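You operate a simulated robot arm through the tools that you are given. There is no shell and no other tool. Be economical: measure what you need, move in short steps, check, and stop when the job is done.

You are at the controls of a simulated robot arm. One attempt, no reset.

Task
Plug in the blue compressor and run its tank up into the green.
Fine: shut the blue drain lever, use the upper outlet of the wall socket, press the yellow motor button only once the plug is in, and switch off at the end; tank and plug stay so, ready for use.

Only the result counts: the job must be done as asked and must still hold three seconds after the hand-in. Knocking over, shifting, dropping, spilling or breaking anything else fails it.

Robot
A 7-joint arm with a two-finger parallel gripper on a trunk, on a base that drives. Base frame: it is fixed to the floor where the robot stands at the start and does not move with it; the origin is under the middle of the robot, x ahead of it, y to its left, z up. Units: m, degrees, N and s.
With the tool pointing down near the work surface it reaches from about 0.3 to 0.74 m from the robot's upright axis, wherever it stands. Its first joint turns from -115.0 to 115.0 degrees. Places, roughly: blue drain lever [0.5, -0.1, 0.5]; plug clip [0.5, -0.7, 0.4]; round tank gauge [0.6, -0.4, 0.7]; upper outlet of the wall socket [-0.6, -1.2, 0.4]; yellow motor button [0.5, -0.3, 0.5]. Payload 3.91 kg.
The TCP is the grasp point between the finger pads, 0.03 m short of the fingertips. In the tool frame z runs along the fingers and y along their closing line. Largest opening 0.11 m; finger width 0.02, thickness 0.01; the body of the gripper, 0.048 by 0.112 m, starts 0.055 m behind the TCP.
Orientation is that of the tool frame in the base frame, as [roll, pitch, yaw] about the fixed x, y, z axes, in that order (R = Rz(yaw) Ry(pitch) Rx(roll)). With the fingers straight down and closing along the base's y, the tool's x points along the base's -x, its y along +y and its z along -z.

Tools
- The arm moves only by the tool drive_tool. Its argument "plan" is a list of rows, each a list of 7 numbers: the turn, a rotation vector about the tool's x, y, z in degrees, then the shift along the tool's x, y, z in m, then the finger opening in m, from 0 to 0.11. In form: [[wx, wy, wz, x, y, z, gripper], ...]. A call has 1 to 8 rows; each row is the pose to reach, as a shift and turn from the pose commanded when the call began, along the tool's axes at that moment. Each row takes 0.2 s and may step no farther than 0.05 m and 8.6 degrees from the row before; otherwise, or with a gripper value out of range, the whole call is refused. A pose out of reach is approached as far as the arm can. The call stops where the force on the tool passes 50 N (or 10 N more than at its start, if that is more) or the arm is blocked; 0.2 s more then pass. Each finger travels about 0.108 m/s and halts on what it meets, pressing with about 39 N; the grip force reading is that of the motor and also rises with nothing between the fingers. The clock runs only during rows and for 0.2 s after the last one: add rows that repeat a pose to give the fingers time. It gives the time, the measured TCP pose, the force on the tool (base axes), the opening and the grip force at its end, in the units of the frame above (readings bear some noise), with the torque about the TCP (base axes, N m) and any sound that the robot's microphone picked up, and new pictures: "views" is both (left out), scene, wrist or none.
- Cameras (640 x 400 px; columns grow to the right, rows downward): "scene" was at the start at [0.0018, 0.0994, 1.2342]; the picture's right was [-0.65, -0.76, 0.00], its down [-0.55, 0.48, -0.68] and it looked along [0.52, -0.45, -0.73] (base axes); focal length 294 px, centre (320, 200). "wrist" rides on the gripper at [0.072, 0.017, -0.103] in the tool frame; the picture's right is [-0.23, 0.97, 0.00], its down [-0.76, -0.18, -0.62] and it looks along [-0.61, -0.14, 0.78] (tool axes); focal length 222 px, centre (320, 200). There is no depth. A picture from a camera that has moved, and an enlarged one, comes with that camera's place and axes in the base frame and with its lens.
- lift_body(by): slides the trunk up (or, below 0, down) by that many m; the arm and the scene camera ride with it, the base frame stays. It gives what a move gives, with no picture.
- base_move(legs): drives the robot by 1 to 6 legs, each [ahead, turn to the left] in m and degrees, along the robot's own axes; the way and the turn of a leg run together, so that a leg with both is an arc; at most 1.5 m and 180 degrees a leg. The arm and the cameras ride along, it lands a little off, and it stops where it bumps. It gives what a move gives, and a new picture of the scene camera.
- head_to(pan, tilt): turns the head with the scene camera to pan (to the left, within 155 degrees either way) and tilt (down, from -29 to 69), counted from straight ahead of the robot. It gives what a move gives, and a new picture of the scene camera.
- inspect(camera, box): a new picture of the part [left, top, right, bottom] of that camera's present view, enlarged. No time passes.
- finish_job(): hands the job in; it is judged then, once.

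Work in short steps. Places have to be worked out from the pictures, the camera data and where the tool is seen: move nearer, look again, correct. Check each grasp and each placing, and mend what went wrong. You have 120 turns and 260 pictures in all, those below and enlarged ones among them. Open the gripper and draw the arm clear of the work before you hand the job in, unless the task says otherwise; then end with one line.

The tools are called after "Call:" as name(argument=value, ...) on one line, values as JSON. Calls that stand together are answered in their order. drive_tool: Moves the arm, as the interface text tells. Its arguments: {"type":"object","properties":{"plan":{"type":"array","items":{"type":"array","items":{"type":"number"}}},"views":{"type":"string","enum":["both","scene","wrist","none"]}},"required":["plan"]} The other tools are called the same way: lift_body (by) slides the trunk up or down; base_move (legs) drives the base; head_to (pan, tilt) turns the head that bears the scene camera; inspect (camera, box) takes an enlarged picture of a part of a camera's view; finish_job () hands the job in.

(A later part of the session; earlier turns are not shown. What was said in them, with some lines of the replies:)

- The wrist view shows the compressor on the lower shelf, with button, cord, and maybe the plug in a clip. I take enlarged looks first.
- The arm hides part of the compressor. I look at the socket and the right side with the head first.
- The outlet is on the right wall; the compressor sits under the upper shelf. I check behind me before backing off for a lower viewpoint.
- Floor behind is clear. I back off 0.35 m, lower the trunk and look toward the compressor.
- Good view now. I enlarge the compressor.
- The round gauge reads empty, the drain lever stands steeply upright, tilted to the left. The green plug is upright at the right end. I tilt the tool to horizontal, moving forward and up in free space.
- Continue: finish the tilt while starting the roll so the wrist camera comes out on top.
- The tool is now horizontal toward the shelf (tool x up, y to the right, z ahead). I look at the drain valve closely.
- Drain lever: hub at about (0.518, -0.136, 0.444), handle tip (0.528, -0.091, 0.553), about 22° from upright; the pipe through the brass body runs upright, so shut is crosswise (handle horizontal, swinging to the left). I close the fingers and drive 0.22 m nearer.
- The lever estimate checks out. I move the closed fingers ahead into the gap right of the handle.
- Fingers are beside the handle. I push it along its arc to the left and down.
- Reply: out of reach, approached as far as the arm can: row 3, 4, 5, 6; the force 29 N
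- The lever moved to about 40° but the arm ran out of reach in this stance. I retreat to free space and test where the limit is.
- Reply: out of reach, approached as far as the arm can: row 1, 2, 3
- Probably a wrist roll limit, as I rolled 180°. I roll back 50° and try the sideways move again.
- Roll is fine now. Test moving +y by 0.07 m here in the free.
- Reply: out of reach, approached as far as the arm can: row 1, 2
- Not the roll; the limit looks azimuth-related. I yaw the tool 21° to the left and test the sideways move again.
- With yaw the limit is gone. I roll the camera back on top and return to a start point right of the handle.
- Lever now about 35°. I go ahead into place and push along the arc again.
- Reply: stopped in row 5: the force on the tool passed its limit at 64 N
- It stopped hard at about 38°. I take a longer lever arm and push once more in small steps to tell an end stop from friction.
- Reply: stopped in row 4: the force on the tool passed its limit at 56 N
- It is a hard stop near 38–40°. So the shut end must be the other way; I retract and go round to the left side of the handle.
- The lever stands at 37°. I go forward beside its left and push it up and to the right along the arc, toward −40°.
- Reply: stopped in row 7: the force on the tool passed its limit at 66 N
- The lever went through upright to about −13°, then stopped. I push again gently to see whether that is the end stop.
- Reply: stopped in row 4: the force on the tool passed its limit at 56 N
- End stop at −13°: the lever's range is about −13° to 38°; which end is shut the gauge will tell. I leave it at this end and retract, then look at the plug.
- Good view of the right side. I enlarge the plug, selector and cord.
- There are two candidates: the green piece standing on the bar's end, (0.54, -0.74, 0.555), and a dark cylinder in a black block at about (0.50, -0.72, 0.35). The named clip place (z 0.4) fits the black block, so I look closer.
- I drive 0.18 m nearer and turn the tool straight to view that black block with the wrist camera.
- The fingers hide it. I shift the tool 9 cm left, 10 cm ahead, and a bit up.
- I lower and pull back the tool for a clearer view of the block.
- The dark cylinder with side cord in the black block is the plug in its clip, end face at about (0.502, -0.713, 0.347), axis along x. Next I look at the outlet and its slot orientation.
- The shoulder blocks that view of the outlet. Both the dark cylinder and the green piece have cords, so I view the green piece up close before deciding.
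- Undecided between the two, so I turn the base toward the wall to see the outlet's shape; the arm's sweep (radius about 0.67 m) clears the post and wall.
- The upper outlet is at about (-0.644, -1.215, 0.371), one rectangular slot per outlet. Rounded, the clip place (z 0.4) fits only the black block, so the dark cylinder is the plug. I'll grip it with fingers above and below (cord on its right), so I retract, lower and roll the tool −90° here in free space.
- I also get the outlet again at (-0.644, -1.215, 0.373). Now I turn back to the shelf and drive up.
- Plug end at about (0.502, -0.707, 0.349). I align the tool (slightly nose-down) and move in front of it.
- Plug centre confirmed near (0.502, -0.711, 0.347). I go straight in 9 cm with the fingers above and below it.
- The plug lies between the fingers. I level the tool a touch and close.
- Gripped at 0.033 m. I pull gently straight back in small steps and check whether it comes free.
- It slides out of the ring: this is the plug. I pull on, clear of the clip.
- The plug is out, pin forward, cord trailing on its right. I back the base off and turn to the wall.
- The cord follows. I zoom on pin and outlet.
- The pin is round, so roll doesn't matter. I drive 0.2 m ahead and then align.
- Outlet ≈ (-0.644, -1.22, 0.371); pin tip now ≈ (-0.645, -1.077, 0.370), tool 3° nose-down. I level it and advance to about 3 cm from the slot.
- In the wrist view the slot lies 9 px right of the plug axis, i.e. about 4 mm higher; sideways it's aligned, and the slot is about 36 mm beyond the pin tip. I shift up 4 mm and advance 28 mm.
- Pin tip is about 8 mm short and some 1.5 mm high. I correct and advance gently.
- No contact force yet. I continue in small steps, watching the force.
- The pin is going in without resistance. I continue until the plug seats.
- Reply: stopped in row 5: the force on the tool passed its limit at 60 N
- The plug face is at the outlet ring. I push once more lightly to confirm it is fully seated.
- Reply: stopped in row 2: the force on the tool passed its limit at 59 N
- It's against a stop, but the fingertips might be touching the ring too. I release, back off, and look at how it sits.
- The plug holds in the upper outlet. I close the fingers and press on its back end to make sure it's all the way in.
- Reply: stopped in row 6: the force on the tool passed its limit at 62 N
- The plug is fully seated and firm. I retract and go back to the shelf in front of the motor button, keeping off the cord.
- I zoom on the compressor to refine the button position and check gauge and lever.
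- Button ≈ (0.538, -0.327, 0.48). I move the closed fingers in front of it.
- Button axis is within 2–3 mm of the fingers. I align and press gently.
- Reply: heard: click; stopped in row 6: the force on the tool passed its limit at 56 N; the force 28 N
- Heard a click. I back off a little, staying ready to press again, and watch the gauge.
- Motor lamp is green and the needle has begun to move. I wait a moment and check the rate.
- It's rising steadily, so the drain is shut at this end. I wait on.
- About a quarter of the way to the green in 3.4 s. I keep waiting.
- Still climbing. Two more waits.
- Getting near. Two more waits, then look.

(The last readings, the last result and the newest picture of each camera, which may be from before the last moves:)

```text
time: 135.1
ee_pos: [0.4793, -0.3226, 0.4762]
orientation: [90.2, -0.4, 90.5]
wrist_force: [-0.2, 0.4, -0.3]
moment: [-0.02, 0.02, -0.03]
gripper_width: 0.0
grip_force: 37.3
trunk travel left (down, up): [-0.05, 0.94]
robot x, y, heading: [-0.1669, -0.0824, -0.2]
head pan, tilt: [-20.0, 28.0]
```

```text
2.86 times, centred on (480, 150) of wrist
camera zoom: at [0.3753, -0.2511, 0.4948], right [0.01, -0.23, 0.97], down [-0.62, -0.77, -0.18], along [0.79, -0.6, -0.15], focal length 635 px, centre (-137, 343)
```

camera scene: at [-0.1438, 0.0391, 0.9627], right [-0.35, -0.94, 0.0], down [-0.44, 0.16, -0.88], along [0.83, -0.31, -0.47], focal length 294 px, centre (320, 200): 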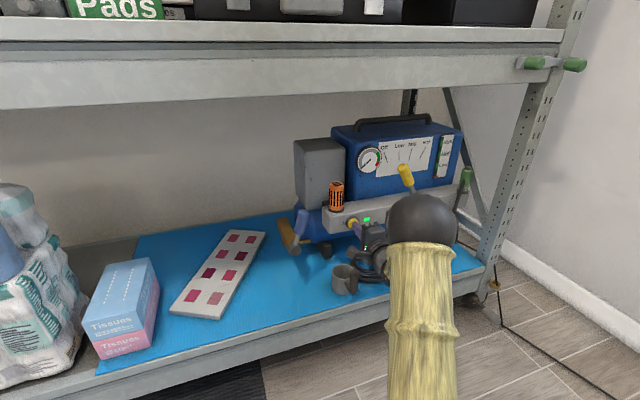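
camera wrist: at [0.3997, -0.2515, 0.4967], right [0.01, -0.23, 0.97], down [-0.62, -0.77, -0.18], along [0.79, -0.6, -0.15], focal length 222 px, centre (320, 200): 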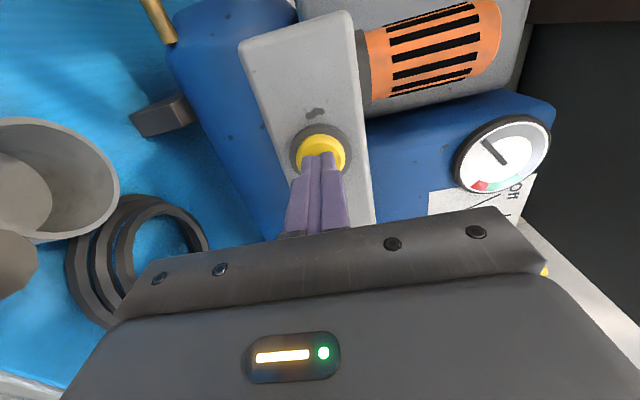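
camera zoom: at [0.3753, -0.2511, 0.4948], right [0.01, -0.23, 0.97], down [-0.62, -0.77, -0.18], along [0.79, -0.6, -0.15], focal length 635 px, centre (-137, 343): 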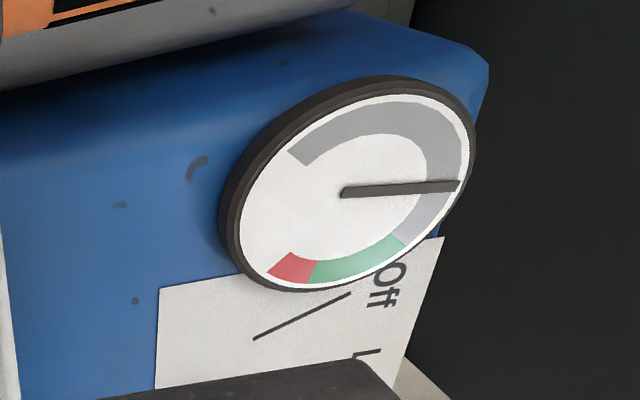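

Close to the green now. Wait 3.6 s more.

Call:
drive_tool(plan=[[0, 0, 0, 0, 0, 0, 0], [0, 0, 0, 0, 0, 0, 0], [0, 0, 0, 0, 0, 0, 0], [0, 0, 0, 0, 0, 0, 0], [0, 0, 0, 0, 0, 0, 0], [0, 0, 0, 0, 0, 0, 0], [0, 0, 0, 0, 0, 0, 0], [0, 0, 0, 0, 0, 0, 0]], views="none")

Call:
drive_tool(plan=[[0, 0, 0, 0, 0, 0, 0], [0, 0, 0, 0, 0, 0, 0], [0, 0, 0, 0, 0, 0, 0], [0, 0, 0, 0, 0, 0, 0], [0, 0, 0, 0, 0, 0, 0], [0, 0, 0, 0, 0, 0, 0], [0, 0, 0, 0, 0, 0, 0], [0, 0, 0, 0, 0, 0, 0]], views="none")

Call:
inspect(camera="wrist", box=[400, 80, 560, 220])

```text
time: 136.9
ee_pos: [0.4775, -0.3231, 0.4772]
orientation: [90.3, -0.4, 90.5]
wrist_force: [-1.0, 0.8, 0.9]
moment: [0.0, -0.03, -0.01]
gripper_width: 0.0
grip_force: 37.7
trunk travel left (down, up): [-0.05, 0.94]
robot x, y, heading: [-0.1679, -0.0829, -0.1]
head pan, tilt: [-20.0, 28.0]
```

```text
time: 138.7
ee_pos: [0.4787, -0.3237, 0.4761]
orientation: [90.2, -0.4, 90.6]
wrist_force: [-0.3, -0.5, 0.3]
moment: [-0.02, 0.04, 0.06]
gripper_width: 0.0
grip_force: 37.7
trunk travel left (down, up): [-0.05, 0.94]
robot x, y, heading: [-0.168, -0.0812, -0.3]
head pan, tilt: [-20.0, 28.0]
```

```text
2.86 times, centred on (480, 150) of wrist
camera zoom: at [0.3753, -0.2512, 0.4948], right [0.01, -0.23, 0.97], down [-0.62, -0.77, -0.18], along [0.79, -0.6, -0.15], focal length 635 px, centre (-137, 343)
```

zoom: 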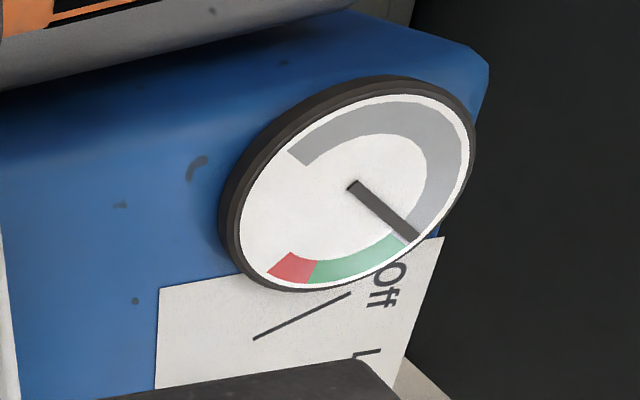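

The needle is at the green's edge. I wait 0.8 s and then press the button once more to switch off.

Call:
drive_tool(plan=[[0, 0, 0, 0, 0, 0, 0], [0, 0, 0, 0, 0, 0, 0], [0, 0, 0, 0, 0, 0, 0], [0, 0, 0, 0, 0, 0, 0], [0, 0, 0, 0, 0, 0.012, 0], [0, 0, 0, 0, 0, 0.02, 0], [0, 0, 0, 0, 0, 0.026, 0], [0, 0, 0, 0, 0, 0.03, 0]], views="wrist")

Call:
inspect(camera="scene", box=[340, 120, 470, 230])

```text
time: 140.5
ee_pos: [0.5061, -0.3227, 0.4777]
orientation: [90.4, -0.4, 90.4]
wrist_force: [-41.5, 9.2, 0.4]
moment: [-0.03, 0.06, -0.14]
gripper_width: 0.0002
grip_force: 37.7
trunk travel left (down, up): [-0.05, 0.94]
robot x, y, heading: [-0.1696, -0.0809, -0.9]
head pan, tilt: [-20.0, 28.0]
heard: click
camera wrist: at [0.4022, -0.2513, 0.4952], right [0.01, -0.23, 0.97], down [-0.62, -0.77, -0.18], along [0.79, -0.6, -0.15], focal length 222 px, centre (320, 200)
```

wrist: 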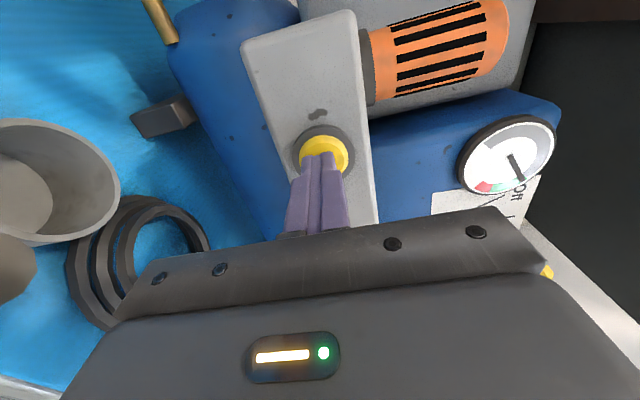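

```text
3.64 times, centred on (405, 175) of scene
camera zoom: at [-0.1413, 0.0386, 0.9625], right [-0.35, -0.94, 0.0], down [-0.44, 0.16, -0.88], along [0.83, -0.31, -0.47], focal length 1071 px, centre (11, 291)
```

zoom: 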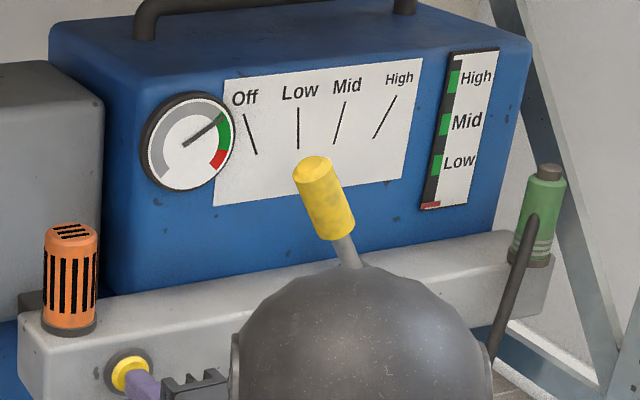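

Click heard, lamp off. I back off and check that the needle sits firmly in the green.

Call:
drive_tool(plan=[[0, 0, 0, 0, 0, -0.02, 0], [0, 0, 0, 0, 0, -0.03, 0], [0, 0, 0, 0, 0, -0.03, 0], [0, 0, 0, 0, 0, -0.03, 0]], views="none")

Call:
inspect(camera="wrist", box=[400, 80, 560, 220])

Call:
inspect(camera="scene", box=[345, 130, 395, 180])

```text
time: 141.5
ee_pos: [0.4772, -0.323, 0.4767]
orientation: [90.4, -0.2, 90.4]
wrist_force: [-0.3, -0.3, -0.2]
moment: [-0.03, 0.0, -0.01]
gripper_width: 0.0
grip_force: 37.5
trunk travel left (down, up): [-0.05, 0.94]
robot x, y, heading: [-0.1687, -0.0816, -0.5]
head pan, tilt: [-20.0, 28.0]
```

```text
2.86 times, centred on (480, 150) of wrist
camera zoom: at [0.3749, -0.2512, 0.4946], right [0.01, -0.23, 0.97], down [-0.62, -0.77, -0.18], along [0.79, -0.6, -0.15], focal length 635 px, centre (-137, 343)
```

zoom: 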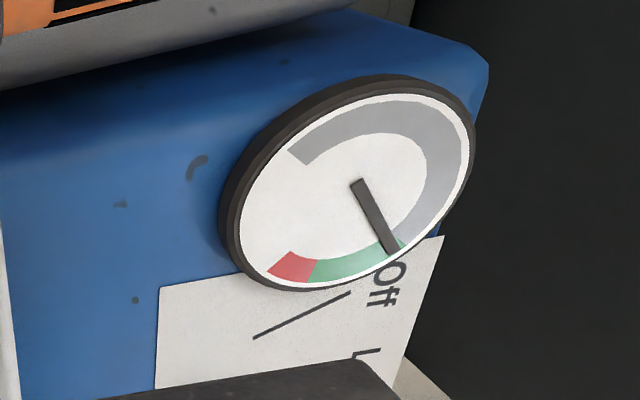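

```text
8.00 times, centred on (370, 155) of scene
camera zoom: at [-0.1391, 0.0383, 0.9625], right [-0.35, -0.94, 0.0], down [-0.44, 0.16, -0.88], along [0.83, -0.31, -0.47], focal length 2355 px, centre (-80, 560)
```

zoom: 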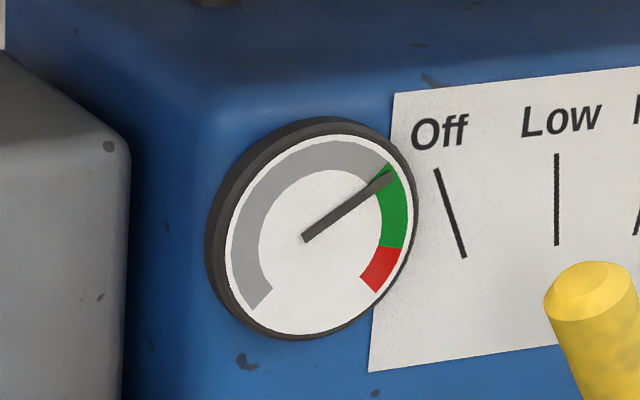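

In the green, a bit past its lower edge. I wait to see whether it holds.

Call:
drive_tool(plan=[[0, 0, 0, 0, 0, 0, 0], [0, 0, 0, 0, 0, 0, 0], [0, 0, 0, 0, 0, 0, 0], [0, 0, 0, 0, 0, 0, 0], [0, 0, 0, 0, 0, 0, 0], [0, 0, 0, 0, 0, 0, 0], [0, 0, 0, 0, 0, 0, 0], [0, 0, 0, 0, 0, 0, 0]], views="none")

Call:
drive_tool(plan=[[0, 0, 0, 0, 0, 0, 0], [0, 0, 0, 0, 0, 0, 0], [0, 0, 0, 0, 0, 0, 0], [0, 0, 0, 0, 0, 0, 0], [0, 0, 0, 0, 0, 0, 0], [0, 0, 0, 0, 0, 0, 0], [0, 0, 0, 0, 0, 0, 0], [0, 0, 0, 0, 0, 0, 0]], views="none")

Call:
inspect(camera="scene", box=[345, 130, 395, 180])

Call:
inspect(camera="scene", box=[270, 170, 390, 260])

```text
time: 143.3
ee_pos: [0.4779, -0.3247, 0.4769]
orientation: [90.3, -0.3, 90.4]
wrist_force: [0.2, 0.5, 0.0]
moment: [-0.02, -0.02, 0.0]
gripper_width: 0.0
grip_force: 37.1
trunk travel left (down, up): [-0.05, 0.94]
robot x, y, heading: [-0.169, -0.083, -0.5]
head pan, tilt: [-20.0, 28.0]
```

```text
time: 145.1
ee_pos: [0.4783, -0.3233, 0.4755]
orientation: [90.2, -0.3, 90.5]
wrist_force: [-0.5, 0.4, -0.6]
moment: [0.03, -0.01, -0.01]
gripper_width: 0.0
grip_force: 37.0
trunk travel left (down, up): [-0.05, 0.94]
robot x, y, heading: [-0.1709, -0.0819, -0.8]
head pan, tilt: [-20.0, 28.0]
```

```text
8.00 times, centred on (370, 155) of scene
camera zoom: at [-0.1394, 0.0383, 0.9626], right [-0.35, -0.94, 0.0], down [-0.44, 0.16, -0.88], along [0.83, -0.31, -0.47], focal length 2355 px, centre (-80, 560)
```

zoom: 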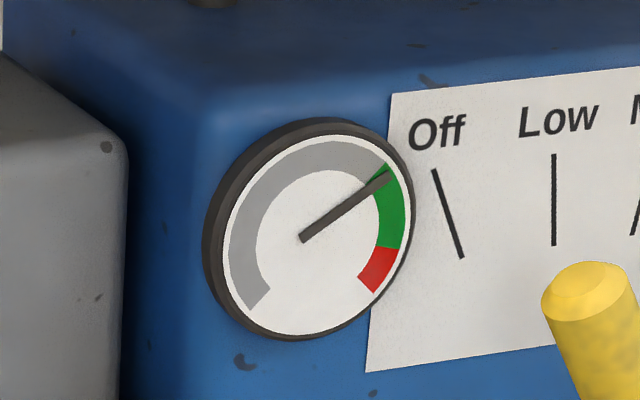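

```text
4.44 times, centred on (330, 215) of scene
camera zoom: at [-0.1394, 0.0383, 0.9626], right [-0.35, -0.94, 0.0], down [-0.44, 0.16, -0.88], along [0.83, -0.31, -0.47], focal length 1308 px, centre (276, 133)
```

zoom: 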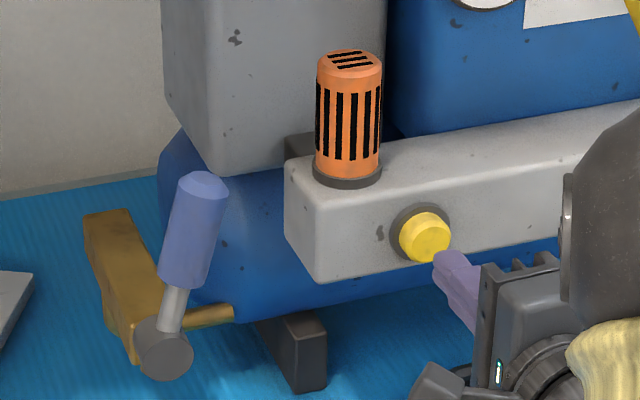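

The needle holds steady in the green with no leak; the motor lamp is off. I withdraw, open the gripper, back off and check the plug once more.

Call:
drive_tool(plan=[[0, 0, 0, 0, 0, -0.04, 0], [0, 0, 0, 0, 0, -0.08, 0], [0, 0, 0, 0, 0, -0.12, 0.03], [0, 0, 0, 0, 0, -0.15, 0.06], [0, 0, 0, 0, 0, -0.15, 0.08]], views="none")

Call:
base_move(legs=[[-0.25, 0]])

Call:
head_to(pan=-75, tilt=22)

```text
time: 146.3
ee_pos: [0.3285, -0.3237, 0.4762]
orientation: [90.3, -0.2, 90.5]
wrist_force: [-0.5, 0.1, -0.3]
moment: [-0.01, -0.04, 0.01]
gripper_width: 0.0799
grip_force: 0.0
trunk travel left (down, up): [-0.05, 0.94]
robot x, y, heading: [-0.1688, -0.083, -0.4]
head pan, tilt: [-20.0, 28.0]
```

```text
time: 148.3
ee_pos: [0.0779, -0.3223, 0.4764]
orientation: [90.3, -0.4, 90.5]
wrist_force: [0.7, -0.6, -0.1]
moment: [0.01, -0.01, 0.02]
gripper_width: 0.0798
grip_force: 0.0
trunk travel left (down, up): [-0.05, 0.94]
robot x, y, heading: [-0.4169, -0.0837, -0.8]
head pan, tilt: [-20.0, 28.0]
camera scene: at [-0.3887, 0.0406, 0.9626], right [-0.35, -0.94, 0.0], down [-0.44, 0.17, -0.88], along [0.83, -0.31, -0.47], focal length 294 px, centre (320, 200)
```

scene: 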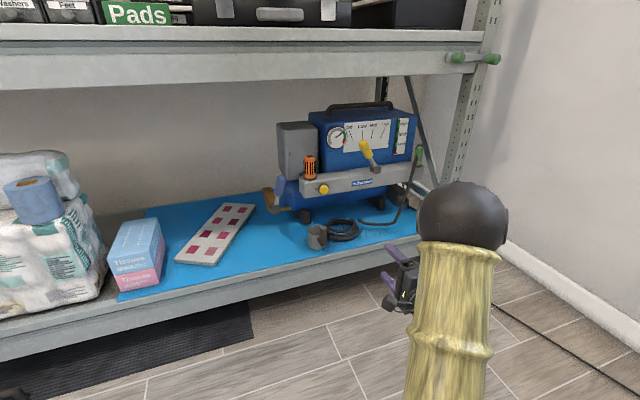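

```text
time: 149.5
ee_pos: [0.0785, -0.3234, 0.4765]
orientation: [90.2, -0.4, 90.3]
wrist_force: [-0.3, 0.0, -0.1]
moment: [0.05, -0.04, 0.03]
gripper_width: 0.0801
grip_force: 0.1
trunk travel left (down, up): [-0.05, 0.94]
robot x, y, heading: [-0.4155, -0.0803, -0.4]
head pan, tilt: [-75.0, 22.0]
camera scene: at [-0.4509, -0.0172, 0.9722], right [-0.97, -0.25, 0.0], down [-0.09, 0.36, -0.93], along [0.23, -0.9, -0.37], focal length 294 px, centre (320, 200)
```

scene: 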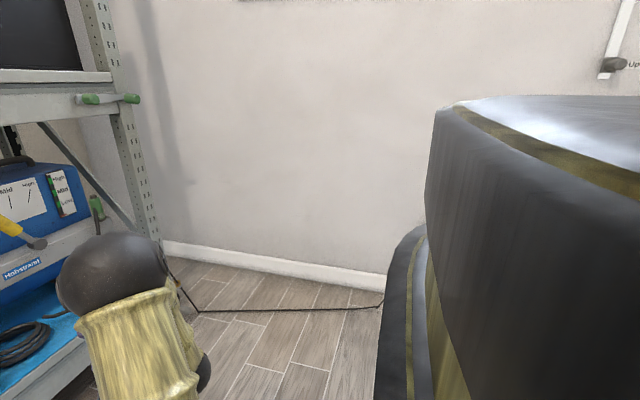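

The shoulder hides the outlet. I turn in place to check the plug.

Call:
head_to(pan=-20, tilt=28)

Call:
base_move(legs=[[0, -75]])

Call:
inspect(camera="scene", box=[280, 120, 440, 240])

```text
time: 150.8
ee_pos: [0.0782, -0.3223, 0.4767]
orientation: [90.3, -0.4, 90.4]
wrist_force: [-0.9, 0.2, 0.5]
moment: [-0.02, 0.03, 0.02]
gripper_width: 0.08
grip_force: 0.0
trunk travel left (down, up): [-0.05, 0.94]
robot x, y, heading: [-0.419, -0.0859, -0.6]
head pan, tilt: [-20.0, 28.0]
camera scene: at [-0.3887, 0.0406, 0.9626], right [-0.35, -0.94, 0.0], down [-0.44, 0.17, -0.88], along [0.83, -0.31, -0.47], focal length 294 px, centre (320, 200)
```

scene: 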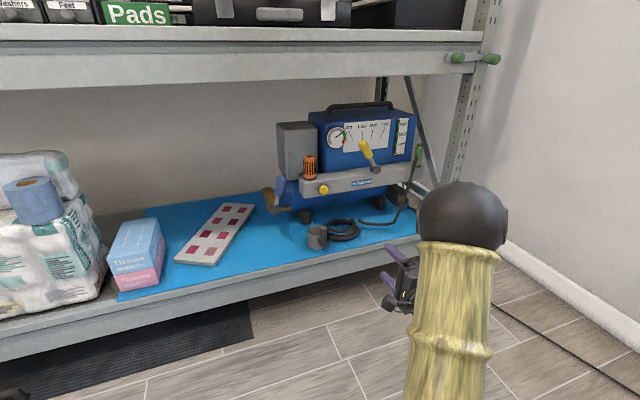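

```text
time: 155.9
ee_pos: [-0.5245, -0.6204, 0.4756]
orientation: [90.3, -0.3, 15.1]
wrist_force: [0.0, 0.2, -0.1]
moment: [0.0, -0.01, -0.02]
gripper_width: 0.08
grip_force: 0.0
trunk travel left (down, up): [-0.05, 0.94]
robot x, y, heading: [-0.4158, -0.0774, -75.5]
head pan, tilt: [-20.0, 28.0]
camera scene: at [-0.2914, -0.076, 0.9626], right [-0.99, 0.1, 0.0], down [0.05, 0.47, -0.88], along [-0.09, -0.88, -0.47], focal length 294 px, centre (320, 200)
```

scene: 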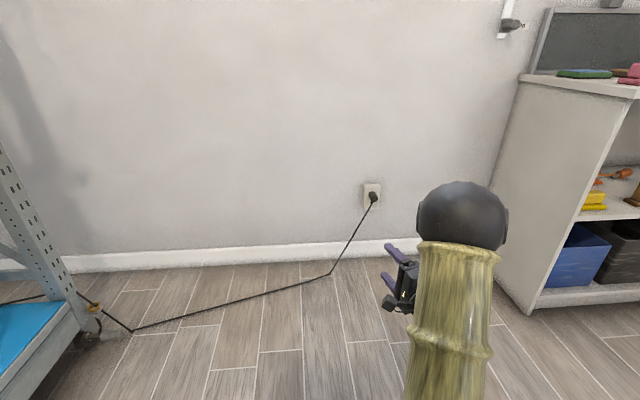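

```text
3.33 times, centred on (360, 180) of scene
camera zoom: at [-0.2914, -0.076, 0.9626], right [-0.99, 0.1, 0.0], down [0.05, 0.47, -0.88], along [-0.09, -0.88, -0.47], focal length 981 px, centre (187, 267)
```

zoom: 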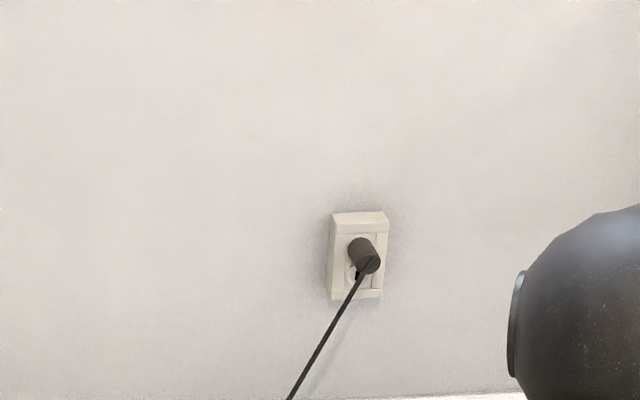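

The plug sits in the upper outlet, the tank is in the green and holding, the motor is off and the arm is clear. I hand in.

Call:
finish_job()

```text
The job is handed in.
```

The compressor is plugged into the upper outlet and the blue drain lever is shut. The tank needle held steady in the green, just above its lower edge, for about 4 seconds of watching. The motor is off, the gripper is open, and the arm is clear.
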